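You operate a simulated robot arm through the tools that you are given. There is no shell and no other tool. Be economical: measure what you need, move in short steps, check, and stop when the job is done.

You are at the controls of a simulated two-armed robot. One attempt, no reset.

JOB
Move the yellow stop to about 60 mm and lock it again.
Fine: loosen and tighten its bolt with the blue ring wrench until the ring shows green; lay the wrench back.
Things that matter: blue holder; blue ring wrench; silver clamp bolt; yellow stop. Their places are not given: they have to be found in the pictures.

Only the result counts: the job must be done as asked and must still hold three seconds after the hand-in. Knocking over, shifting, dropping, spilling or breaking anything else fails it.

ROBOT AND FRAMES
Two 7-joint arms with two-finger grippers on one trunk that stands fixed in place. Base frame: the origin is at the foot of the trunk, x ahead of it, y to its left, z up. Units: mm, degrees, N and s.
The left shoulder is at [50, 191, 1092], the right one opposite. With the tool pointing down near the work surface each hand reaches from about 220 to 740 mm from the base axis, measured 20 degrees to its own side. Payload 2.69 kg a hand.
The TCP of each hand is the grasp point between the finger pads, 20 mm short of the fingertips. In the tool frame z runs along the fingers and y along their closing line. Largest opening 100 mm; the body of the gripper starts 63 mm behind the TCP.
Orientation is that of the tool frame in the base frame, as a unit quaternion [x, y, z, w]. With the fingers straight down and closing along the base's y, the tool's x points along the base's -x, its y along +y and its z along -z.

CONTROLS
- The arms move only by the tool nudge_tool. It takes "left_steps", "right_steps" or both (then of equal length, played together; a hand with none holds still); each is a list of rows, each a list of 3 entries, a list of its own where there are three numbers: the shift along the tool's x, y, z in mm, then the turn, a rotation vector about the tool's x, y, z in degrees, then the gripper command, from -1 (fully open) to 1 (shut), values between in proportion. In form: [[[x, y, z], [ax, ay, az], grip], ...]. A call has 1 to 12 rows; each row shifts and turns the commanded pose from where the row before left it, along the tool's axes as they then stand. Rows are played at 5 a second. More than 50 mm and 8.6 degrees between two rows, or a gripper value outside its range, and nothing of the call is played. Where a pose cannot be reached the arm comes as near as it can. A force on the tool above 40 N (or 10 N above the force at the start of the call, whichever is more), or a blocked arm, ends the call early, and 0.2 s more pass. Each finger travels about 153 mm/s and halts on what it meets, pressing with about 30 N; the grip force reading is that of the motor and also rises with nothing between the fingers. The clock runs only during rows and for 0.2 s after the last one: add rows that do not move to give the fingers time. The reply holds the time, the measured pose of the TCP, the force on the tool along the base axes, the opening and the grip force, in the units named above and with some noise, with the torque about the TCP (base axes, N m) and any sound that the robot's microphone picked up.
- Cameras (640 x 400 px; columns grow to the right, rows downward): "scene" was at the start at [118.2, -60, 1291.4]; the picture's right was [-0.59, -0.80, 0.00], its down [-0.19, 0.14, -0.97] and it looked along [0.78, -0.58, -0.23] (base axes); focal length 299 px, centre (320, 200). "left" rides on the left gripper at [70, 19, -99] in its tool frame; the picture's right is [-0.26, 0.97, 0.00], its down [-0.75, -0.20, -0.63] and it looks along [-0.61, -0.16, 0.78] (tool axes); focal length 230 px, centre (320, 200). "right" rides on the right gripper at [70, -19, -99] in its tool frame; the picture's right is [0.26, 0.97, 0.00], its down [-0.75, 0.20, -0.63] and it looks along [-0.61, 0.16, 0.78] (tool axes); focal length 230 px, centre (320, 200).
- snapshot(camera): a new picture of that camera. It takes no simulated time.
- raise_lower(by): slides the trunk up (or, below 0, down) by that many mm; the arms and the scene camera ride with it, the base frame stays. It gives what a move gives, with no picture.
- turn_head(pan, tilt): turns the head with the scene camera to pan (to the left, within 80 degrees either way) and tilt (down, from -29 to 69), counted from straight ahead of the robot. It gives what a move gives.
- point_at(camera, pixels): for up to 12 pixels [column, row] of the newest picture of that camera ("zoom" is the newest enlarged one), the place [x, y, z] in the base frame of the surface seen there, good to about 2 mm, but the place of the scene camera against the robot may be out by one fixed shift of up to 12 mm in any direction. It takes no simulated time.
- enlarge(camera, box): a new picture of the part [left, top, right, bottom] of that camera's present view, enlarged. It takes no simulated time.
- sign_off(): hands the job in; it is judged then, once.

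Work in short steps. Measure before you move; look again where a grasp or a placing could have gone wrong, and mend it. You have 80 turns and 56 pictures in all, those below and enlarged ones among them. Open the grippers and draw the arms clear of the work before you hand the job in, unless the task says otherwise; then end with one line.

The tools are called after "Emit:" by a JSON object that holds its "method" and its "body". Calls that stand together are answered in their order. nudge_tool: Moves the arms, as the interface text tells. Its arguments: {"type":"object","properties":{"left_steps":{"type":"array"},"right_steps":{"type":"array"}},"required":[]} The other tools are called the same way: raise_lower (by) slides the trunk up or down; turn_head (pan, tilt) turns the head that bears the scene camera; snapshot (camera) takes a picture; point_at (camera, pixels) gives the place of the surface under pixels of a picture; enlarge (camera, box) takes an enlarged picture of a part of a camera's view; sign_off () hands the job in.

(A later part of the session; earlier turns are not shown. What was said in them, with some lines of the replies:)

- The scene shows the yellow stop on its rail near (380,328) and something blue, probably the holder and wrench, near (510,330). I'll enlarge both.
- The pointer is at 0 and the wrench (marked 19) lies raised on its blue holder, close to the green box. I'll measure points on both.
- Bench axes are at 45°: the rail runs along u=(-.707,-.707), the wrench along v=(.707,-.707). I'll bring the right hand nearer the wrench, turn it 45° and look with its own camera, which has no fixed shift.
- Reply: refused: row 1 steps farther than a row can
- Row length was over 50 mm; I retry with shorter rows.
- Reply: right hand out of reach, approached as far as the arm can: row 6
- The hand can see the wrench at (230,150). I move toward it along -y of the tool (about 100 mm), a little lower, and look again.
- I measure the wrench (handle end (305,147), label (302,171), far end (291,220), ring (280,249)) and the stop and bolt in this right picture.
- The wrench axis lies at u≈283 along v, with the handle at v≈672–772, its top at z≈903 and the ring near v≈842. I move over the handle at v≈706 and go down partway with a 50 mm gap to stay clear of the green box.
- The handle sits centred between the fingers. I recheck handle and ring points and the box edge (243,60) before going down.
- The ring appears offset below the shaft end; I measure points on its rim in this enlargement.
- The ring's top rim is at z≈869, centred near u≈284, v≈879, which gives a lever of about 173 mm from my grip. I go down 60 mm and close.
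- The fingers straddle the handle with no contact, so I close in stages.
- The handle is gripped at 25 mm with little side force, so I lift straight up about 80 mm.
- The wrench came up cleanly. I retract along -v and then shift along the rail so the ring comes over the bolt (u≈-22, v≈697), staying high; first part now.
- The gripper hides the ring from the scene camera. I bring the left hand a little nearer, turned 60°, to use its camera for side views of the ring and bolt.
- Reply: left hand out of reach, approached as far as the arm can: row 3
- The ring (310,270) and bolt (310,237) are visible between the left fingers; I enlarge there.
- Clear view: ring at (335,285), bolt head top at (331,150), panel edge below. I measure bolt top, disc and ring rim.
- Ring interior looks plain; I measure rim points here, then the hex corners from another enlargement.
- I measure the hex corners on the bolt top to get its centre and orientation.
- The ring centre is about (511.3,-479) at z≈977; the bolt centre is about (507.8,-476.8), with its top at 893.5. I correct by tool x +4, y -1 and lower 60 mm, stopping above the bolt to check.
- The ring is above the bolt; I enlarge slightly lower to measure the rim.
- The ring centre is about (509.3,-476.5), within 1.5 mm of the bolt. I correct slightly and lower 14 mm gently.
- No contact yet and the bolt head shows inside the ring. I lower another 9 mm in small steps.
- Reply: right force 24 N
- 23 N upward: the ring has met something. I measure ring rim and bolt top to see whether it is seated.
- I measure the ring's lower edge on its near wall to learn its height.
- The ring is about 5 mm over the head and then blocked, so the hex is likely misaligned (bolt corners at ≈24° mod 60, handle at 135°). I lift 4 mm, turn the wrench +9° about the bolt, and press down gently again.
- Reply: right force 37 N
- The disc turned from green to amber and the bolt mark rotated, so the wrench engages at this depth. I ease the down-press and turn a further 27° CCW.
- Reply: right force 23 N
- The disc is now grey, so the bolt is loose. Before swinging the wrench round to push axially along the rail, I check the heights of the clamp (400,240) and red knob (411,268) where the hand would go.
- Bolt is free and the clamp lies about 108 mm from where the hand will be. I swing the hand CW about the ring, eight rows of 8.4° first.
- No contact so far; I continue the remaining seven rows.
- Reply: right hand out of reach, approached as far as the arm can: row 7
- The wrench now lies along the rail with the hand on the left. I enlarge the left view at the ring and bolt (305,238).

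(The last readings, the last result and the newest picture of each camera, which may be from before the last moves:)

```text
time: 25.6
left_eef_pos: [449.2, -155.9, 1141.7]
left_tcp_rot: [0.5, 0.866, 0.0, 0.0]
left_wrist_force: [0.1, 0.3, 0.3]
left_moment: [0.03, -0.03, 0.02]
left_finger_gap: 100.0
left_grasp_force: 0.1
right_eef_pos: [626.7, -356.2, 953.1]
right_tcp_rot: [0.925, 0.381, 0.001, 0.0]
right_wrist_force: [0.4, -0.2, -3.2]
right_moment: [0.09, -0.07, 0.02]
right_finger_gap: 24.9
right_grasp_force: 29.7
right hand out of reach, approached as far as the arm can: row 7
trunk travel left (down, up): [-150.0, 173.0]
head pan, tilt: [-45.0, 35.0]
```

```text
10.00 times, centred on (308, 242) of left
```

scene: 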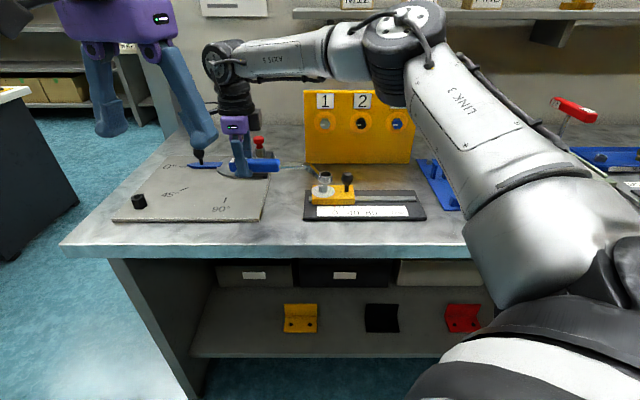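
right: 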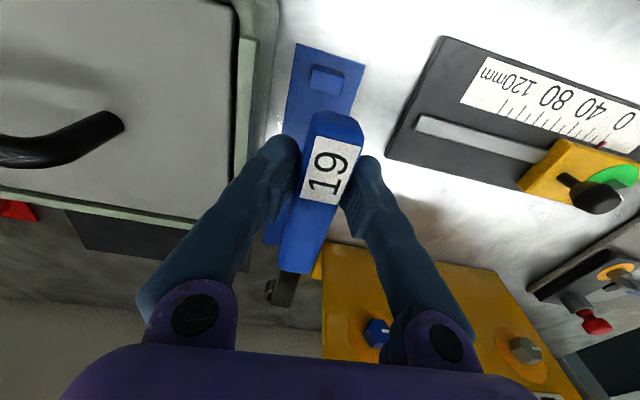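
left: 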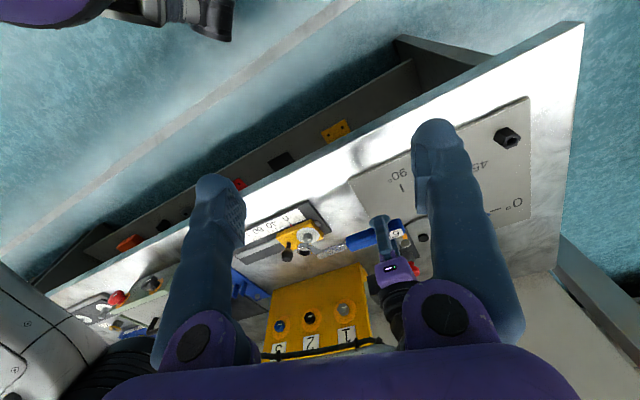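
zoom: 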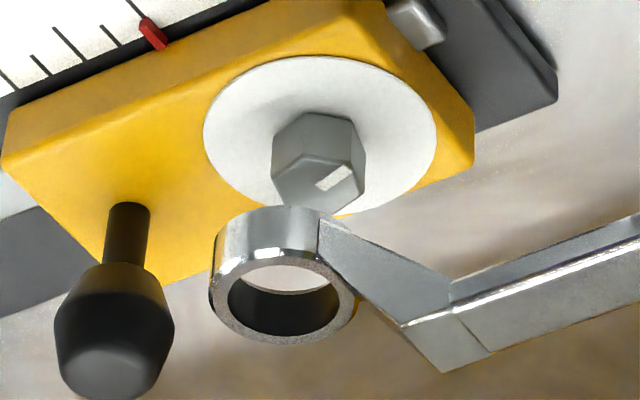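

I measure the ring rim and bolt top.

Emit:
{"method": "point_at", "body": {"camera": "zoom", "pixels": [[265, 253], [300, 256], [340, 275], [350, 300], [330, 325], [285, 338], [240, 325], [217, 290], [310, 182], [352, 165], [330, 182], [151, 38]]}}

```text
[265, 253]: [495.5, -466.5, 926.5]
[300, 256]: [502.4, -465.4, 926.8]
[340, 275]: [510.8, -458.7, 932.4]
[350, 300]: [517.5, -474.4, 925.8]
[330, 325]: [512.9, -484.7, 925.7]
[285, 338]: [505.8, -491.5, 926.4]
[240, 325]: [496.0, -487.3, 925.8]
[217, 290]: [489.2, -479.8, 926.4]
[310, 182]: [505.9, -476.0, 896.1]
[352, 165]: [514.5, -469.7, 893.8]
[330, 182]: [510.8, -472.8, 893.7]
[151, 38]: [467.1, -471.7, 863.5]
```

Simpler: the ring's nose lines up with the black knob (u≈32, v≈693), so I push the knob axially with the ring's outer face at z≈915, above the bolt. I lower 5 mm, then advance along u.

Emit:
{"method": "nudge_tool", "body": {"right_steps": [[[0, 0, 5], [0, 0, 0], 1], [[-10, 0, 0], [0, 0, 0], 1], [[-8, 0, 0], [0, 0, 0], 1], [[-6, 0, 0], [0, 0, 0], 1], [[-6, 0, 0], [0, 0, 0], 1], [[-6, 0, 0], [0, 0, 0], 1], [[-6, 0, 0], [0, 0, 0], 1], [[0, 0, 0], [0, 0, 0], 1]]}}

Emit:
{"method": "enlarge", "body": {"camera": "left", "box": [256, 217, 336, 267]}}

```text
time: 27.4
left_eef_pos: [449.5, -156.4, 1140.4]
left_tcp_rot: [0.5, 0.866, 0.0, 0.001]
left_wrist_force: [-1.2, -0.1, -0.7]
left_moment: [-0.01, -0.01, 0.01]
left_finger_gap: 99.9
left_grasp_force: 0.1
right_eef_pos: [596.5, -386.4, 946.7]
right_tcp_rot: [0.924, 0.383, 0.0, 0.001]
right_wrist_force: [0.4, 1.7, -2.7]
right_moment: [0.07, -0.07, -0.04]
right_finger_gap: 25.0
right_grasp_force: 29.9
trunk travel left (down, up): [-150.0, 173.0]
head pan, tilt: [-45.0, 35.0]
```

```text
8.00 times, centred on (296, 242) of left
```

zoom: 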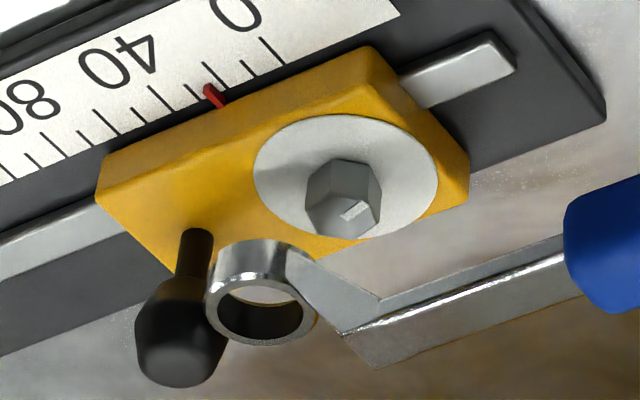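

The stop slides with the push. I measure the pointer and tick positions to know how far it has gone.

Emit:
{"method": "point_at", "body": {"camera": "zoom", "pixels": [[213, 95], [207, 86], [283, 65], [246, 73], [189, 97], [155, 105], [100, 125], [345, 195]]}}

```text
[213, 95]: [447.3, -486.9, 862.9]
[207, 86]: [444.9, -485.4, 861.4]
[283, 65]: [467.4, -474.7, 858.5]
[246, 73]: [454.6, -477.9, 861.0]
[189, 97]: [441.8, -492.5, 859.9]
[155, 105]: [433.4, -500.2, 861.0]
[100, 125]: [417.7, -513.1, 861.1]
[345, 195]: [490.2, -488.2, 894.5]
```

The pointer reads about 22 mm. I push a further 32 mm, then check.

Emit:
{"method": "nudge_tool", "body": {"right_steps": [[[-6, 0, 0], [0, 0, 0], 1], [[-6, 0, 0], [0, 0, 0], 1], [[-6, 0, 0], [0, 0, 0], 1], [[-6, 0, 0], [0, 0, 0], 1], [[-5, 0, 0], [0, 0, 0], 1], [[-3, 0, 0], [0, 0, 0], 1], [[0, 0, 0], [0, 0, 0], 1]]}}

Emit:
{"method": "enlarge", "body": {"camera": "left", "box": [256, 212, 320, 252]}}

```text
time: 29.1
left_eef_pos: [449.9, -155.1, 1141.5]
left_tcp_rot: [0.5, 0.866, 0.001, 0.0]
left_wrist_force: [-0.7, 0.0, 0.1]
left_moment: [0.01, -0.03, -0.02]
left_finger_gap: 99.7
left_grasp_force: 0.0
right_eef_pos: [574.4, -408.6, 948.4]
right_tcp_rot: [0.924, 0.383, 0.0, 0.0]
right_wrist_force: [0.0, 0.8, -1.8]
right_moment: [0.06, -0.05, -0.04]
right_finger_gap: 25.1
right_grasp_force: 30.1
trunk travel left (down, up): [-150.0, 173.0]
head pan, tilt: [-45.0, 35.0]
```

```text
10.00 times, centred on (288, 232) of left
```

zoom: 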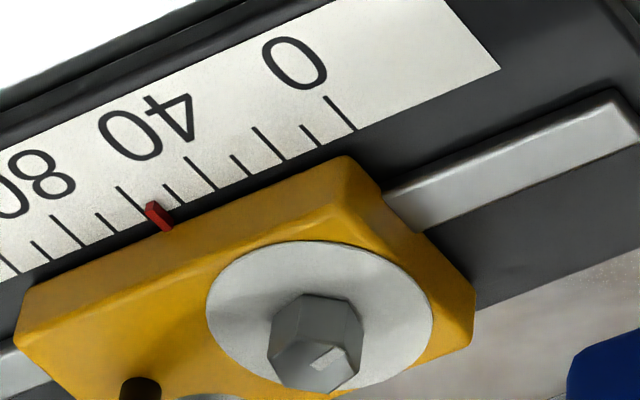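

The pointer sits just short of the long tick for 60; I measure the pointer and the ticks for 40, 60 and 0.

Emit:
{"method": "point_at", "body": {"camera": "zoom", "pixels": [[158, 214], [152, 206], [165, 223], [213, 187], [144, 210], [355, 128], [282, 157], [77, 243], [345, 350], [182, 204]]}}

```text
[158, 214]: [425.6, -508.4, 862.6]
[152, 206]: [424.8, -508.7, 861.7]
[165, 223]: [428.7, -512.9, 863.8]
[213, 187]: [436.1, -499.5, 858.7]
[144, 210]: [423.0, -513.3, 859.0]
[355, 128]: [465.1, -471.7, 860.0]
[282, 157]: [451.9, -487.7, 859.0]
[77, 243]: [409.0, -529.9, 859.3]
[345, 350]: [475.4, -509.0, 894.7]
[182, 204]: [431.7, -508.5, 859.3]
```

The pointer reads about 54.5 mm, so I push 5.5 mm further and check.

Emit:
{"method": "nudge_tool", "body": {"right_steps": [[[-3, 0, 0], [0, 0, 0], 1], [[-2.5, 0, 0], [0, 0, 0], 1], [[0, 0, 0], [0, 0, 0], 1]]}}

Emit:
{"method": "enlarge", "body": {"camera": "left", "box": [256, 212, 320, 252]}}

```text
time: 29.9
left_eef_pos: [450.3, -155.6, 1142.6]
left_tcp_rot: [0.5, 0.866, 0.0, 0.0]
left_wrist_force: [-0.2, 0.4, -0.1]
left_moment: [-0.02, 0.0, 0.0]
left_finger_gap: 99.9
left_grasp_force: 0.1
right_eef_pos: [569.9, -412.1, 947.1]
right_tcp_rot: [0.924, 0.383, 0.0, 0.001]
right_wrist_force: [-0.1, 1.1, -2.3]
right_moment: [0.14, -0.08, -0.12]
right_finger_gap: 25.1
right_grasp_force: 30.1
trunk travel left (down, up): [-150.0, 173.0]
head pan, tilt: [-45.0, 35.0]
```

```text
10.00 times, centred on (288, 232) of left
```

zoom: 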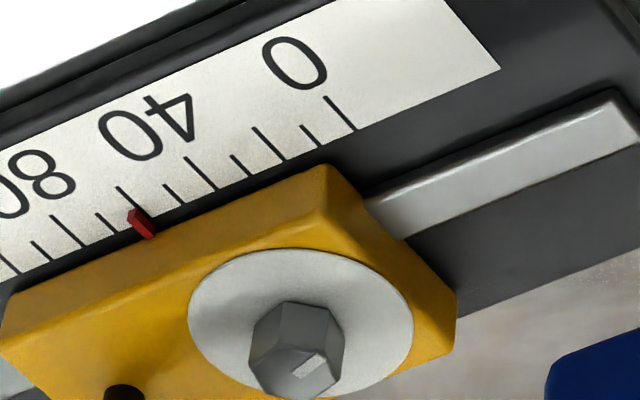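

I measure the pointer once more.

Emit:
{"method": "point_at", "body": {"camera": "zoom", "pixels": [[142, 223], [136, 215], [148, 230], [134, 203], [355, 128], [213, 187], [282, 157], [77, 243], [112, 230], [310, 335]]}}

```text
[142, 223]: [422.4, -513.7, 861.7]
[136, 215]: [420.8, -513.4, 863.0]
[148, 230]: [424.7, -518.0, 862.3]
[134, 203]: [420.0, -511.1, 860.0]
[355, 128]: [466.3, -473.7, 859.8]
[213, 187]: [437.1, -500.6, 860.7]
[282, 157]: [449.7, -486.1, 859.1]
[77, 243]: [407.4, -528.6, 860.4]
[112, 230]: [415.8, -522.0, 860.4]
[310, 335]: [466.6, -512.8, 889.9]
```

The pointer reads 60 mm. Now I back off, lift, set the ring over the bolt's new place (≈(465.4,-519.4)) and begin swinging the handle back CCW towards the 171° angle where it last fitted.

Emit:
{"method": "nudge_tool", "body": {"right_steps": [[[4, 0, 0], [0, 0, 0], 1], [[9, 0.9, -10], [0, 0, 0], 1], [[9.6, 1, -12], [0, 0, 0], 1], [[-1.85, -25.2, 0], [0, 0, -8.4], 1], [[-1.85, -25.2, 0], [0, 0, -8.4], 1], [[-1.85, -25.2, 0], [0, 0, -8.4], 1], [[-1.85, -25.2, 0], [0, 0, -8.4], 1], [[-1.85, -25.2, 0], [0, 0, -8.4], 1], [[-1.85, -25.2, 0], [0, 0, -8.4], 1], [[-1.85, -25.2, 0], [0, 0, -8.4], 1], [[-1.85, -25.2, 0], [0, 0, -8.4], 1], [[0, 0, 0], [0, 0, 0], 1]]}}

Emit:
{"method": "nudge_tool", "body": {"right_steps": [[[-1.85, -25.2, 0], [0, 0, -8.4], 1], [[-1.85, -25.2, 0], [0, 0, -8.4], 1], [[-1.85, -25.2, 0], [0, 0, -8.4], 1], [[-1.85, -25.2, 0], [0, 0, -8.4], 1], [[-1.85, -25.2, 0], [0, 0, -8.4], 1], [[-1.85, -25.2, 0], [0, 0, -8.4], 1], [[-1.85, -25.2, 0], [0, 0, -8.4], 1], [[0, 0, 0], [0, 0, 0], 1]]}}

Emit:
{"method": "enlarge", "body": {"camera": "left", "box": [256, 217, 320, 257]}}

```text
time: 32.5
left_eef_pos: [449.7, -155.7, 1141.0]
left_tcp_rot: [0.5, 0.866, 0.001, 0.0]
left_wrist_force: [0.2, -0.5, -0.9]
left_moment: [0.0, -0.01, -0.01]
left_finger_gap: 100.1
left_grasp_force: 0.0
right_eef_pos: [399.9, -359.6, 969.8]
right_tcp_rot: [0.557, 0.831, 0.0, 0.0]
right_wrist_force: [0.8, 1.4, -1.8]
right_moment: [0.08, 0.04, 0.0]
right_finger_gap: 25.0
right_grasp_force: 30.3
trunk travel left (down, up): [-150.0, 173.0]
head pan, tilt: [-45.0, 35.0]
```

```text
time: 34.2
left_eef_pos: [449.5, -156.7, 1140.1]
left_tcp_rot: [0.5, 0.866, 0.001, 0.0]
left_wrist_force: [0.0, 0.2, -0.7]
left_moment: [-0.01, 0.02, 0.01]
left_finger_gap: 100.1
left_grasp_force: 0.1
right_eef_pos: [294.7, -493.7, 970.2]
right_tcp_rot: [0.078, 0.997, 0.0, 0.0]
right_wrist_force: [0.2, -0.3, -2.3]
right_moment: [-0.02, 0.08, -0.01]
right_finger_gap: 25.0
right_grasp_force: 30.0
trunk travel left (down, up): [-150.0, 173.0]
head pan, tilt: [-45.0, 35.0]
```

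```text
10.00 times, centred on (288, 237) of left
```

zoom: 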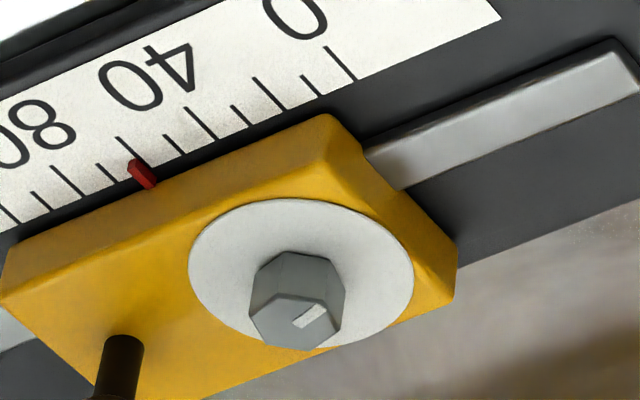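

The ring is below this frame; I take a frame showing both.

Emit:
{"method": "enlarge", "body": {"camera": "left", "box": [256, 237, 320, 277]}}

```text
10.00 times, centred on (288, 257) of left
```

zoom: 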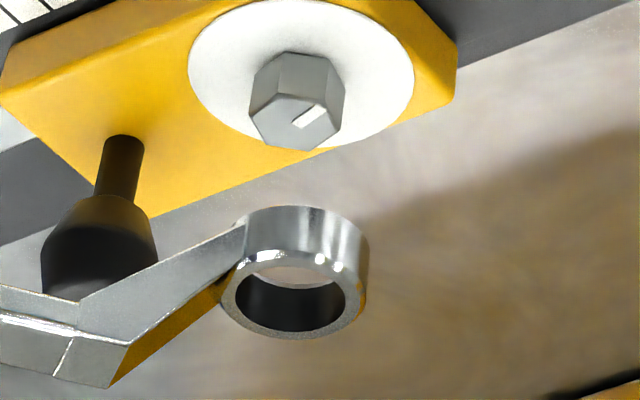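

Emit:
{"method": "point_at", "body": {"camera": "zoom", "pixels": [[290, 258], [335, 267], [360, 290], [350, 315], [300, 334], [255, 325], [228, 300], [282, 97], [338, 125], [305, 148], [258, 112], [326, 104]]}}

```text
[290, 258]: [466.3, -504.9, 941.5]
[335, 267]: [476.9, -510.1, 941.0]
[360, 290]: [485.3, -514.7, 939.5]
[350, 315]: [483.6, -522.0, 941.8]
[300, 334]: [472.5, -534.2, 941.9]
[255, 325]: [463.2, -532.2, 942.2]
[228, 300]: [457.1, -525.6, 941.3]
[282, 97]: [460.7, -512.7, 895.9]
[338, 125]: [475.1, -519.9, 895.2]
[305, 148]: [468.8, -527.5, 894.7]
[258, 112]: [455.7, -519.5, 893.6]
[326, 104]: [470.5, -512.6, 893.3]
```

Bolt centre is (465.4,-519.6); the ring measures about (470,-519.5). I shift 2.5 mm back, lower 22 mm and measure again closer.

Emit:
{"method": "nudge_tool", "body": {"right_steps": [[[2.5, 0, 10], [0, 0, 0], 1], [[0, 0, 12], [0, 0, 0], 1], [[0, 0, 0], [0, 0, 0], 1]]}}

Emit:
{"method": "enlarge", "body": {"camera": "left", "box": [260, 237, 308, 267]}}

```text
time: 35.0
left_eef_pos: [450.3, -156.4, 1141.6]
left_tcp_rot: [0.5, 0.866, 0.0, 0.0]
left_wrist_force: [-0.6, -0.2, 0.4]
left_moment: [-0.03, 0.0, 0.01]
left_finger_gap: 99.9
left_grasp_force: 0.1
right_eef_pos: [291.8, -493.6, 947.9]
right_tcp_rot: [0.079, 0.997, -0.001, 0.0]
right_wrist_force: [-0.5, 0.2, -1.9]
right_moment: [0.0, 0.16, 0.01]
right_finger_gap: 24.8
right_grasp_force: 29.9
trunk travel left (down, up): [-150.0, 173.0]
head pan, tilt: [-45.0, 35.0]
```

```text
13.33 times, centred on (284, 252) of left
```

zoom: 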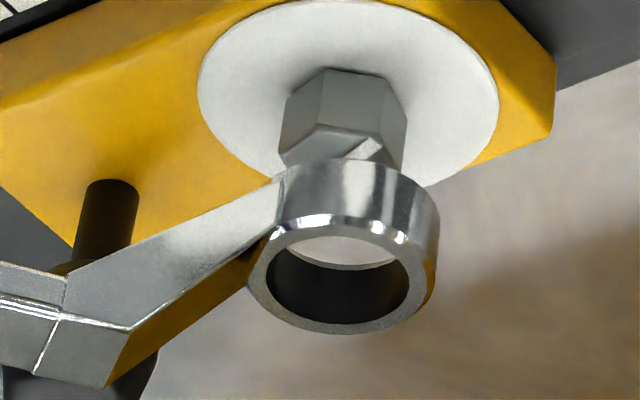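

Measure the rim again.

Emit:
{"method": "point_at", "body": {"camera": "zoom", "pixels": [[320, 222], [370, 228], [408, 250], [422, 278], [405, 312], [350, 330], [290, 315], [258, 285], [268, 258], [420, 260], [380, 322], [320, 326]]}}

```text
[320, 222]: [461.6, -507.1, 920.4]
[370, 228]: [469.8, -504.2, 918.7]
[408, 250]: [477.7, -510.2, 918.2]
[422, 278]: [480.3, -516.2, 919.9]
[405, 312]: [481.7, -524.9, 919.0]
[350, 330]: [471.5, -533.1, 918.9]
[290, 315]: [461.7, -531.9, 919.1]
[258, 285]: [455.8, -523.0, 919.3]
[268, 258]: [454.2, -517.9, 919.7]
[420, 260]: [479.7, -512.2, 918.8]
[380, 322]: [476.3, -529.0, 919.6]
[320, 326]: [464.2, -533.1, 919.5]
```

The ring centre is (467.5,-519.1); I shift 2 mm back, 0.8 mm aside and lower gently to the engaged depth.

Emit:
{"method": "nudge_tool", "body": {"right_steps": [[[2, -0.8, 5], [0, 0, 0], 1], [[0, 0, 5], [0, 0, 0], 1], [[0, 0, 4], [0, 0, 0], 1], [[0, 0, 4], [0, 0, 0], 1], [[0, 0, 3], [0, 0, 0], 1], [[0, 0, 0], [0, 0, 0], 1]]}}

Emit:
{"method": "enlarge", "body": {"camera": "left", "box": [260, 232, 308, 262]}}

```text
time: 36.5
left_eef_pos: [448.7, -155.0, 1142.7]
left_tcp_rot: [0.5, 0.866, 0.0, 0.0]
left_wrist_force: [-0.6, -0.1, 0.3]
left_moment: [0.0, -0.02, -0.03]
left_finger_gap: 100.3
left_grasp_force: 0.1
right_eef_pos: [291.6, -492.8, 926.9]
right_tcp_rot: [0.079, 0.997, -0.001, 0.001]
right_wrist_force: [-1.6, 1.0, 5.4]
right_moment: [-0.02, -0.65, 0.08]
right_finger_gap: 24.9
right_grasp_force: 30.0
trunk travel left (down, up): [-150.0, 173.0]
head pan, tilt: [-45.0, 35.0]
```

```text
13.33 times, centred on (284, 247) of left
```

zoom: 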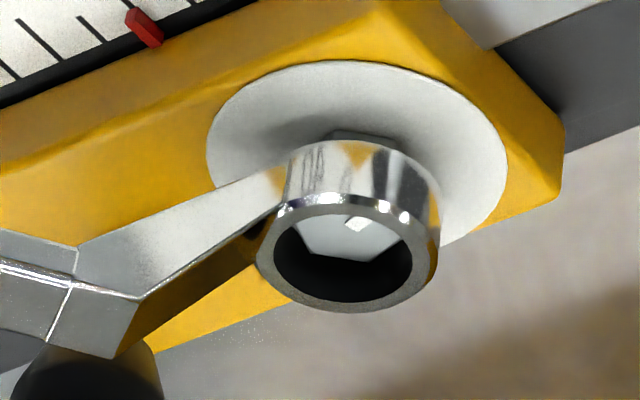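

The ring is seated like before with light contact. I press 3 mm more and turn CW 31.5°.

Emit:
{"method": "nudge_tool", "body": {"right_steps": [[[0, 0, 3], [0, 0, 0], 1], [[-0.6, 13.5, 0], [0, 0, 4.5], 1], [[-0.6, 13.5, 0], [0, 0, 4.5], 1], [[-0.6, 13.5, 0], [0, 0, 4.5], 1], [[-0.6, 13.5, 0], [0, 0, 4.5], 1], [[-0.6, 13.5, 0], [0, 0, 4.5], 1], [[-0.6, 13.5, 0], [0, 0, 4.5], 1], [[-0.6, 13.5, 0], [0, 0, 4.5], 1], [[0, 0, 0], [0, 0, 0], 1]]}}

Emit:
{"method": "enlarge", "body": {"camera": "left", "box": [260, 232, 308, 262]}}

```text
time: 38.5
left_eef_pos: [449.0, -154.4, 1143.1]
left_tcp_rot: [0.5, 0.866, 0.0, 0.001]
left_wrist_force: [-0.2, 0.0, 0.3]
left_moment: [0.02, 0.0, -0.02]
left_finger_gap: 100.0
left_grasp_force: 0.0
right_eef_pos: [329.1, -408.0, 925.1]
right_tcp_rot: [0.347, 0.938, 0.0, 0.0]
right_wrist_force: [-3.7, 2.5, 15.9]
right_moment: [0.07, 0.15, 0.44]
right_finger_gap: 25.0
right_grasp_force: 29.6
trunk travel left (down, up): [-150.0, 173.0]
head pan, tilt: [-45.0, 35.0]
```

```text
13.33 times, centred on (284, 247) of left
```

zoom: 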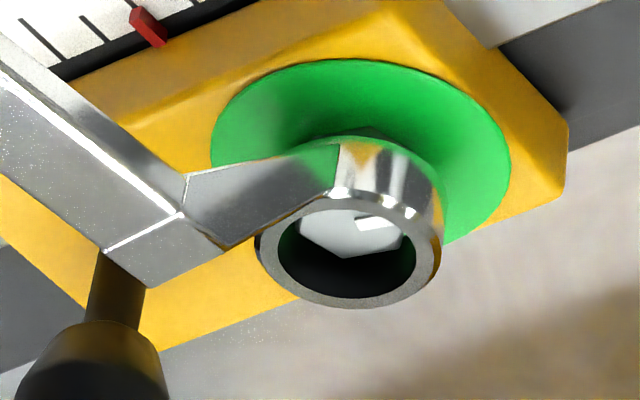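

The disc is green, so I stop turning and lift the wrench straight off, then check.

Emit:
{"method": "nudge_tool", "body": {"right_steps": [[[0, 0, -5], [0, 0, 0], 1], [[0, 0, -10], [0, 0, 0], 1], [[0, 0, -20], [0, 0, 0], 1], [[0, 0, -30], [0, 0, 0], 1], [[0, 0, 0], [0, 0, 0], 1]]}}

Emit:
{"method": "enlarge", "body": {"camera": "left", "box": [256, 212, 336, 262]}}

```text
time: 39.6
left_eef_pos: [449.6, -155.9, 1141.9]
left_tcp_rot: [0.5, 0.866, 0.0, 0.0]
left_wrist_force: [-0.6, 0.1, -0.1]
left_moment: [0.0, -0.02, -0.02]
left_finger_gap: 100.0
left_grasp_force: 0.0
right_eef_pos: [329.7, -409.8, 989.0]
right_tcp_rot: [0.346, 0.938, 0.0, 0.0]
right_wrist_force: [-0.7, 0.0, -3.0]
right_moment: [0.04, 0.08, -0.02]
right_finger_gap: 25.0
right_grasp_force: 30.2
trunk travel left (down, up): [-150.0, 173.0]
head pan, tilt: [-45.0, 35.0]
```

```text
8.00 times, centred on (296, 237) of left
```

zoom: 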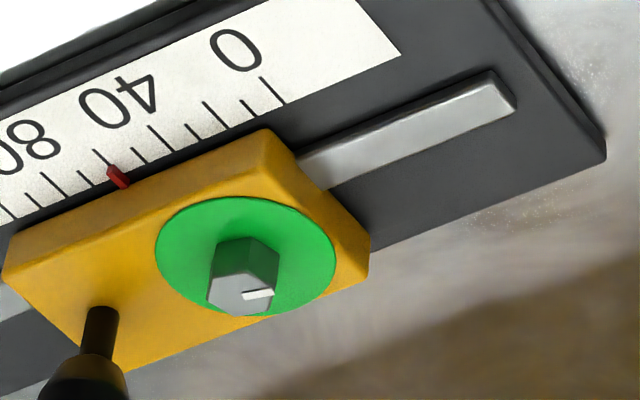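

Still green with the pointer at 60. I turn the hand back to its pick-up orientation and carry the wrench back over the holder by the way it came.

Emit:
{"method": "nudge_tool", "body": {"right_steps": [[[0, 0, -17], [0, 0, 4.4], 1], [[0, -45, 0], [0, 0, 0], 1], [[0, -45, 0], [0, 0, 0], 1], [[0, -45, 0], [0, 0, 0], 1], [[0, -45, 0], [0, 0, 0], 1], [[0, -45, 0], [0, 0, 0], 1], [[-45, 0, 0], [0, 0, 0], 1], [[-45, 0, 0], [0, 0, 0], 1], [[-45, 0, 0], [0, 0, 0], 1], [[-45, 0, 0], [0, 0, 0], 1], [[0, 0, 0], [0, 0, 0], 1]]}}

Emit:
{"method": "snapshot", "body": {"camera": "right"}}

Emit:
{"method": "enlarge", "body": {"camera": "left", "box": [180, 240, 300, 320]}}

```text
time: 42.0
left_eef_pos: [449.5, -155.1, 1140.8]
left_tcp_rot: [0.5, 0.866, 0.0, 0.0]
left_wrist_force: [0.0, 0.6, 0.1]
left_moment: [-0.01, 0.03, -0.01]
left_finger_gap: 100.2
left_grasp_force: 0.1
right_eef_pos: [299.4, -695.3, 1003.9]
right_tcp_rot: [0.382, 0.924, 0.0, 0.0]
right_wrist_force: [-0.3, 1.3, -3.4]
right_moment: [0.03, 0.08, 0.0]
right_finger_gap: 25.2
right_grasp_force: 30.0
trunk travel left (down, up): [-150.0, 173.0]
head pan, tilt: [-45.0, 35.0]
```

```text
13 pictures are left
```

right: 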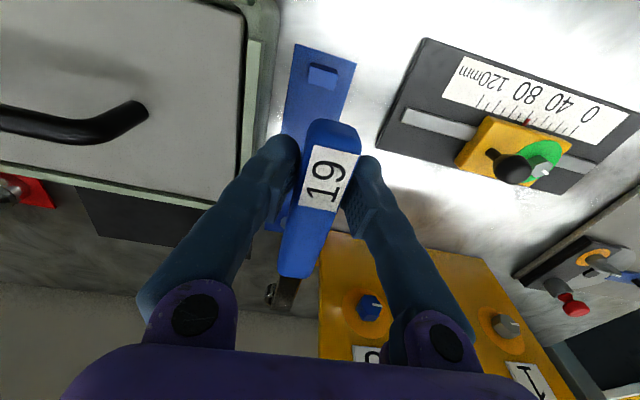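

```text
5.00 times, centred on (240, 280) of left
```

zoom: 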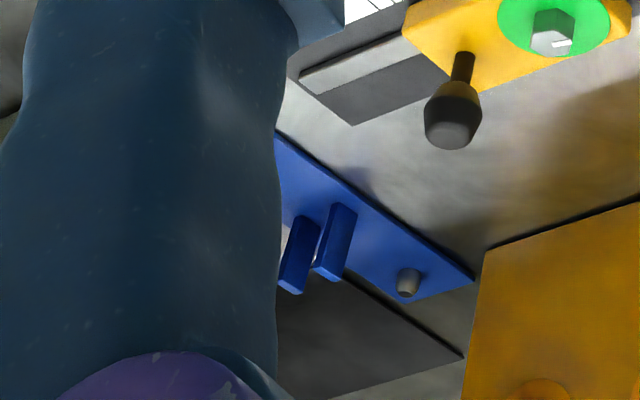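

The holder has a peg for the ring at its far end. The handle seems to have slid slightly in the grip, so I measure the handle end, label and fork relative to the TCP.

Emit:
{"method": "point_at", "body": {"camera": "right", "pixels": [[333, 124], [335, 148], [305, 210], [293, 270], [286, 290], [313, 122], [356, 130], [322, 76], [310, 235], [298, 205]]}}

Emit:
{"method": "point_at", "body": {"camera": "zoom", "pixels": [[411, 271], [408, 290], [297, 288], [330, 275], [305, 220], [343, 206], [285, 150], [470, 278], [400, 285], [417, 278]]}}

Emit:
{"method": "enlarge", "body": {"camera": "right", "box": [252, 100, 380, 180]}}

```text
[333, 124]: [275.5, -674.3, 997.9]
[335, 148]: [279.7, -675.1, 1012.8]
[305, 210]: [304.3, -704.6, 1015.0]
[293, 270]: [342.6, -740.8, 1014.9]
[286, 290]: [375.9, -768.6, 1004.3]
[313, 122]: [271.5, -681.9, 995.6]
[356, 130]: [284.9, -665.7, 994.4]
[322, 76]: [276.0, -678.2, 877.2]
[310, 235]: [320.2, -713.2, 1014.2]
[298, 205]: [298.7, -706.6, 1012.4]
```

```text
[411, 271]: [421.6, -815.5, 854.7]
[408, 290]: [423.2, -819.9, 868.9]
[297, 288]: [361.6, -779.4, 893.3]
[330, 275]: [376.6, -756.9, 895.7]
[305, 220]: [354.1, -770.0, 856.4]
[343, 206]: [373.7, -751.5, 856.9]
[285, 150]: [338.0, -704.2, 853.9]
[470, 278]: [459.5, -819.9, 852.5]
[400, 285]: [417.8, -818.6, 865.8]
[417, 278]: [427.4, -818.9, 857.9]
```

```text
5.00 times, centred on (316, 140) of right
```

zoom: 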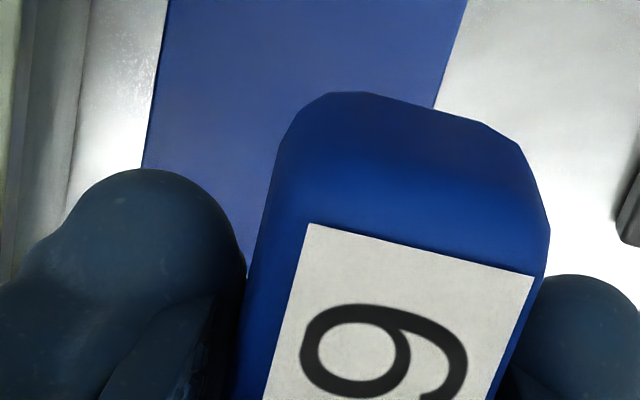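

The wrench has slid about 5 mm outward and sits about 3 mm higher in the hand; the peg is at u≈281, v≈879. I aim the TCP at u 282.2, v 701.5 and lower to z≈925 for a check.

Emit:
{"method": "nudge_tool", "body": {"right_steps": [[[1.9, -2.3, 19], [0, 0, 0], 1], [[0, 0, 20], [0, 0, 0], 1], [[0, 0, 20], [0, 0, 0], 1], [[0, 0, 20], [0, 0, 0], 1], [[0, 0, 0], [0, 0, 0], 1]]}}

Emit:
{"method": "enlarge", "body": {"camera": "left", "box": [220, 265, 300, 315]}}

```text
time: 43.2
left_eef_pos: [448.9, -156.6, 1141.1]
left_tcp_rot: [0.5, 0.866, -0.001, 0.0]
left_wrist_force: [-0.3, -0.2, 0.6]
left_moment: [0.02, 0.0, 0.01]
left_finger_gap: 99.9
left_grasp_force: 0.1
right_eef_pos: [297.1, -697.0, 926.0]
right_tcp_rot: [0.381, 0.925, 0.0, 0.0]
right_wrist_force: [-0.4, 0.4, -1.1]
right_moment: [0.06, 0.09, -0.01]
right_finger_gap: 25.0
right_grasp_force: 29.7
trunk travel left (down, up): [-150.0, 173.0]
head pan, tilt: [-45.0, 35.0]
```

```text
8.00 times, centred on (260, 290) of left
```

zoom: 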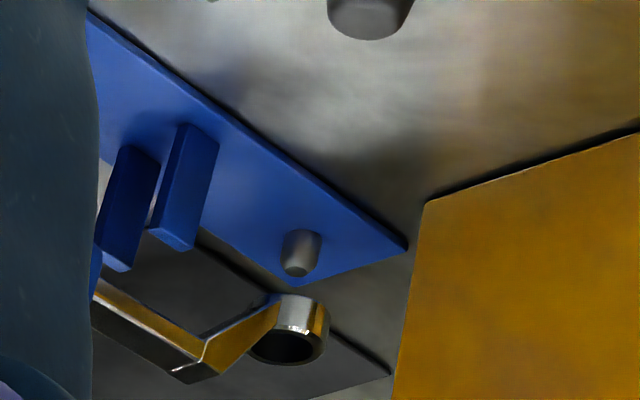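

Ring (290,340) and peg (300,262) are both visible; I measure them and the fork against the shaft.

Emit:
{"method": "point_at", "body": {"camera": "zoom", "pixels": [[300, 268], [295, 270], [308, 265], [300, 331], [318, 340], [310, 355], [280, 362], [258, 354], [196, 366], [120, 322], [175, 245], [118, 265]]}}

Emit:
{"method": "enlarge", "body": {"camera": "left", "box": [244, 286, 276, 306]}}

```text
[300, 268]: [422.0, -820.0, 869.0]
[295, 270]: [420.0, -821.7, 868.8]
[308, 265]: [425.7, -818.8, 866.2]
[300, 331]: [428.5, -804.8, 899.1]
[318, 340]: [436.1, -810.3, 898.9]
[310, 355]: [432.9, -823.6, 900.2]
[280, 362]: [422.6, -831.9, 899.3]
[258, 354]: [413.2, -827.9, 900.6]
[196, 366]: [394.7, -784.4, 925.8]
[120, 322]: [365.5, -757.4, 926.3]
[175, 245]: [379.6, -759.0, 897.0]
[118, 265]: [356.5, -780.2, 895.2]
```

```text
16.00 times, centred on (260, 296) of left
```

zoom: 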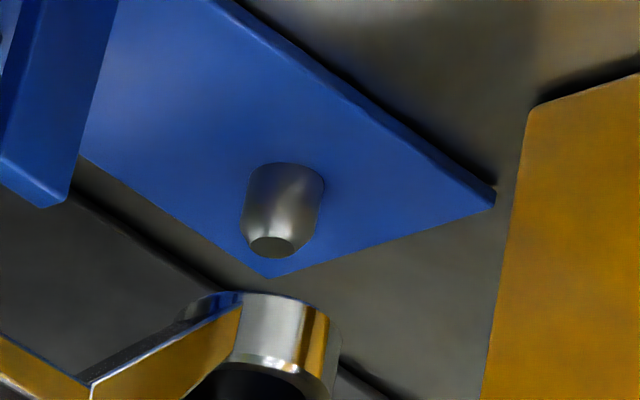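

Ring centre (422.5,-817.5) against peg (422.3,-820): well within the slack. I shift 1.5/1.3 mm and lower gently to the holder.

Emit:
{"method": "nudge_tool", "body": {"right_steps": [[[-1.3, -1.5, 10], [0, 0, 0], 1], [[0, 0, 10], [0, 0, 0], 1], [[0, 0, 6], [0, 0, 0], 1], [[0, 0, 4], [0, 0, 0], 1], [[0, 0, 2], [0, 0, 0], 1], [[0, 0, 0], [0, 0, 0], 1]]}}

Emit:
{"method": "enlarge", "body": {"camera": "left", "box": [220, 265, 284, 305]}}

Emit:
{"method": "snapshot", "body": {"camera": "right"}}

```text
time: 44.6
left_eef_pos: [449.9, -155.9, 1142.1]
left_tcp_rot: [0.501, 0.866, 0.0, 0.0]
left_wrist_force: [0.2, -1.1, -0.3]
left_moment: [-0.02, -0.04, 0.0]
left_finger_gap: 99.7
left_grasp_force: 0.0
right_eef_pos: [295.8, -698.3, 894.1]
right_tcp_rot: [0.382, 0.924, 0.0, 0.0]
right_wrist_force: [-0.1, 0.5, -1.9]
right_moment: [-0.05, -0.02, -0.01]
right_finger_gap: 25.0
right_grasp_force: 30.2
trunk travel left (down, up): [-150.0, 173.0]
head pan, tilt: [-45.0, 35.0]
```

```text
10.00 times, centred on (252, 285) of left
```

zoom: 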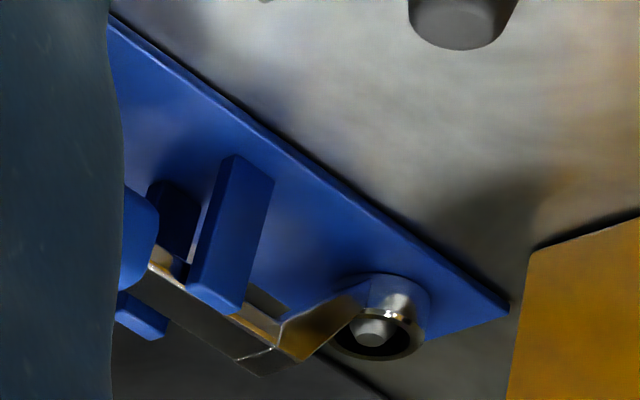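

```text
7 pictures are left
```

right: 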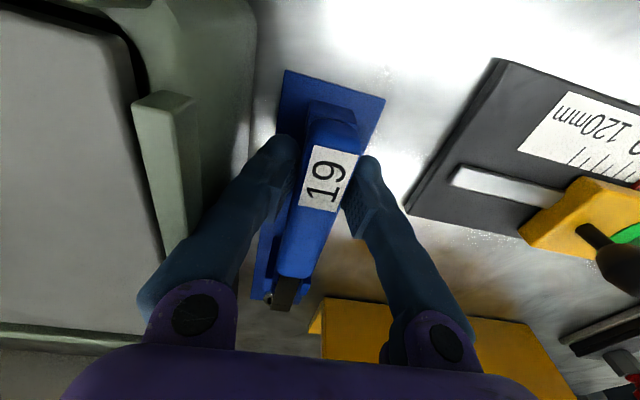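

The ring surrounds the peg and the shaft lies in the fork. I lower the last couple of millimetres until the handle takes weight.

Emit:
{"method": "nudge_tool", "body": {"right_steps": [[[0, 0, 1], [0, 0, 0], 1], [[0, 0, 1], [0, 0, 0], 1], [[0, 0, 0], [0, 0, 0], 1]]}}

```text
time: 45.5
left_eef_pos: [448.9, -154.6, 1142.1]
left_tcp_rot: [0.5, 0.866, 0.0, 0.0]
left_wrist_force: [0.3, 1.0, -0.2]
left_moment: [0.0, 0.0, 0.02]
left_finger_gap: 99.8
left_grasp_force: 0.1
right_eef_pos: [296.0, -697.3, 894.5]
right_tcp_rot: [0.382, 0.924, 0.0, 0.001]
right_wrist_force: [0.5, 0.1, 6.4]
right_moment: [0.18, 0.25, 0.03]
right_finger_gap: 24.7
right_grasp_force: 30.2
trunk travel left (down, up): [-150.0, 173.0]
head pan, tilt: [-45.0, 35.0]
```

Contact of about 8 N: the wrench rests on the holder. I open slowly to a 50 mm gap, wait, then lift straight up.

Emit:
{"method": "nudge_tool", "body": {"right_steps": [[[0, 0, -0.5], [0, 0, 0], 1], [[0, 0, 0], [0, 0, 0], 0.4], [[0, 0, 0], [0, 0, 0], 0.2], [[0, 0, 0], [0, 0, 0], 0], [[0, 0, 0], [0, 0, 0], 0], [[0, 0, -10], [0, 0, 0], 0], [[0, 0, -20], [0, 0, 0], 0], [[0, 0, -30], [0, 0, 0], 0], [[0, 0, -40], [0, 0, 0], 0], [[0, 0, 0], [0, 0, 0], 0]]}}

Emit:
{"method": "snapshot", "body": {"camera": "right"}}

```text
time: 47.6
left_eef_pos: [449.1, -156.8, 1141.8]
left_tcp_rot: [0.5, 0.866, 0.0, -0.001]
left_wrist_force: [0.9, 0.2, -0.2]
left_moment: [0.01, -0.03, 0.01]
left_finger_gap: 99.8
left_grasp_force: 0.1
right_eef_pos: [296.7, -696.3, 992.8]
right_tcp_rot: [0.382, 0.924, 0.0, 0.0]
right_wrist_force: [-0.4, -0.5, -0.4]
right_moment: [-0.02, 0.0, -0.01]
right_finger_gap: 50.1
right_grasp_force: 0.0
trunk travel left (down, up): [-150.0, 173.0]
head pan, tilt: [-45.0, 35.0]
```

```text
6 pictures are left
```

right: 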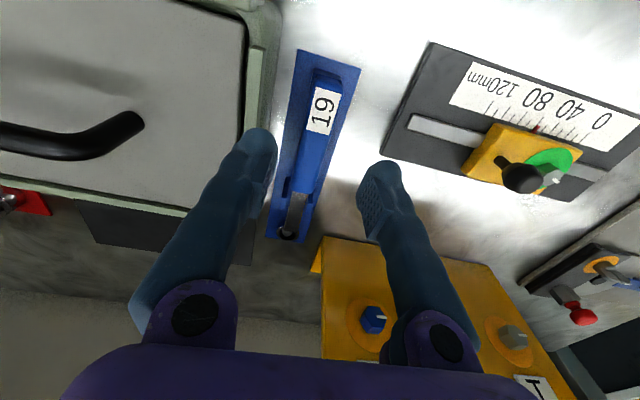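

The wrench lies in its holder and the stop is green. I draw the right hand back and up, open it, and check both.

Emit:
{"method": "nudge_tool", "body": {"right_steps": [[[45, 0, -15], [0, 0, 0], 0], [[45, 0, -15], [0, 0, 0], 0], [[45, 0, -15], [0, 0, 0], -0.5], [[0, 45, -15], [0, 0, 0], -1], [[0, 45, -15], [0, 0, 0], -1], [[0, 0, 0], [0, 0, 0], -1]]}}

Emit:
{"method": "enlarge", "body": {"camera": "left", "box": [216, 212, 328, 312]}}

Emit:
{"method": "enlarge", "body": {"camera": "scene", "box": [290, 140, 490, 240]}}

```text
time: 49.0
left_eef_pos: [449.3, -157.3, 1141.6]
left_tcp_rot: [0.501, 0.866, 0.0, 0.0]
left_wrist_force: [-0.9, -0.4, -0.3]
left_moment: [-0.01, 0.01, 0.02]
left_finger_gap: 100.0
left_grasp_force: 0.0
right_eef_pos: [264.3, -538.0, 1070.2]
right_tcp_rot: [0.381, 0.925, 0.0, 0.0]
right_wrist_force: [-0.5, 0.4, 0.4]
right_moment: [0.01, 0.0, -0.02]
right_finger_gap: 100.0
right_grasp_force: 0.0
trunk travel left (down, up): [-150.0, 173.0]
head pan, tilt: [-45.0, 35.0]
```

```text
4.00 times, centred on (272, 262) of left
```

zoom: 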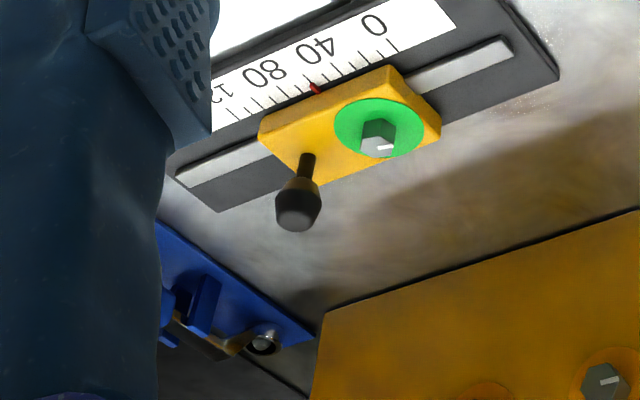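

```text
3.20 times, centred on (390, 190) of scene
```

zoom: 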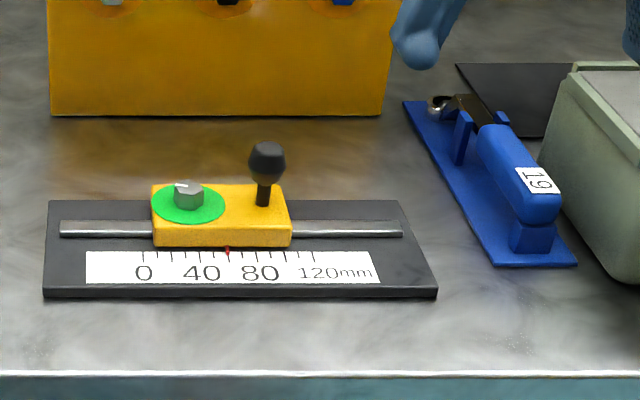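

In the scene view the pointer (228) falls midway between 40 (200) and 80 (257), which is 60 mm. The disc is green, the wrench is on its peg and fork, and both hands are open and clear, so I hand in.

Emit:
{"method": "sign_off", "body": {}}

```text
The job is handed in.
```

I moved the yellow stop to 60 mm on the scale and tightened its bolt until the ring showed green. The blue wrench is back in its holder, both grippers are open and clear of the work, and the job is handed in.
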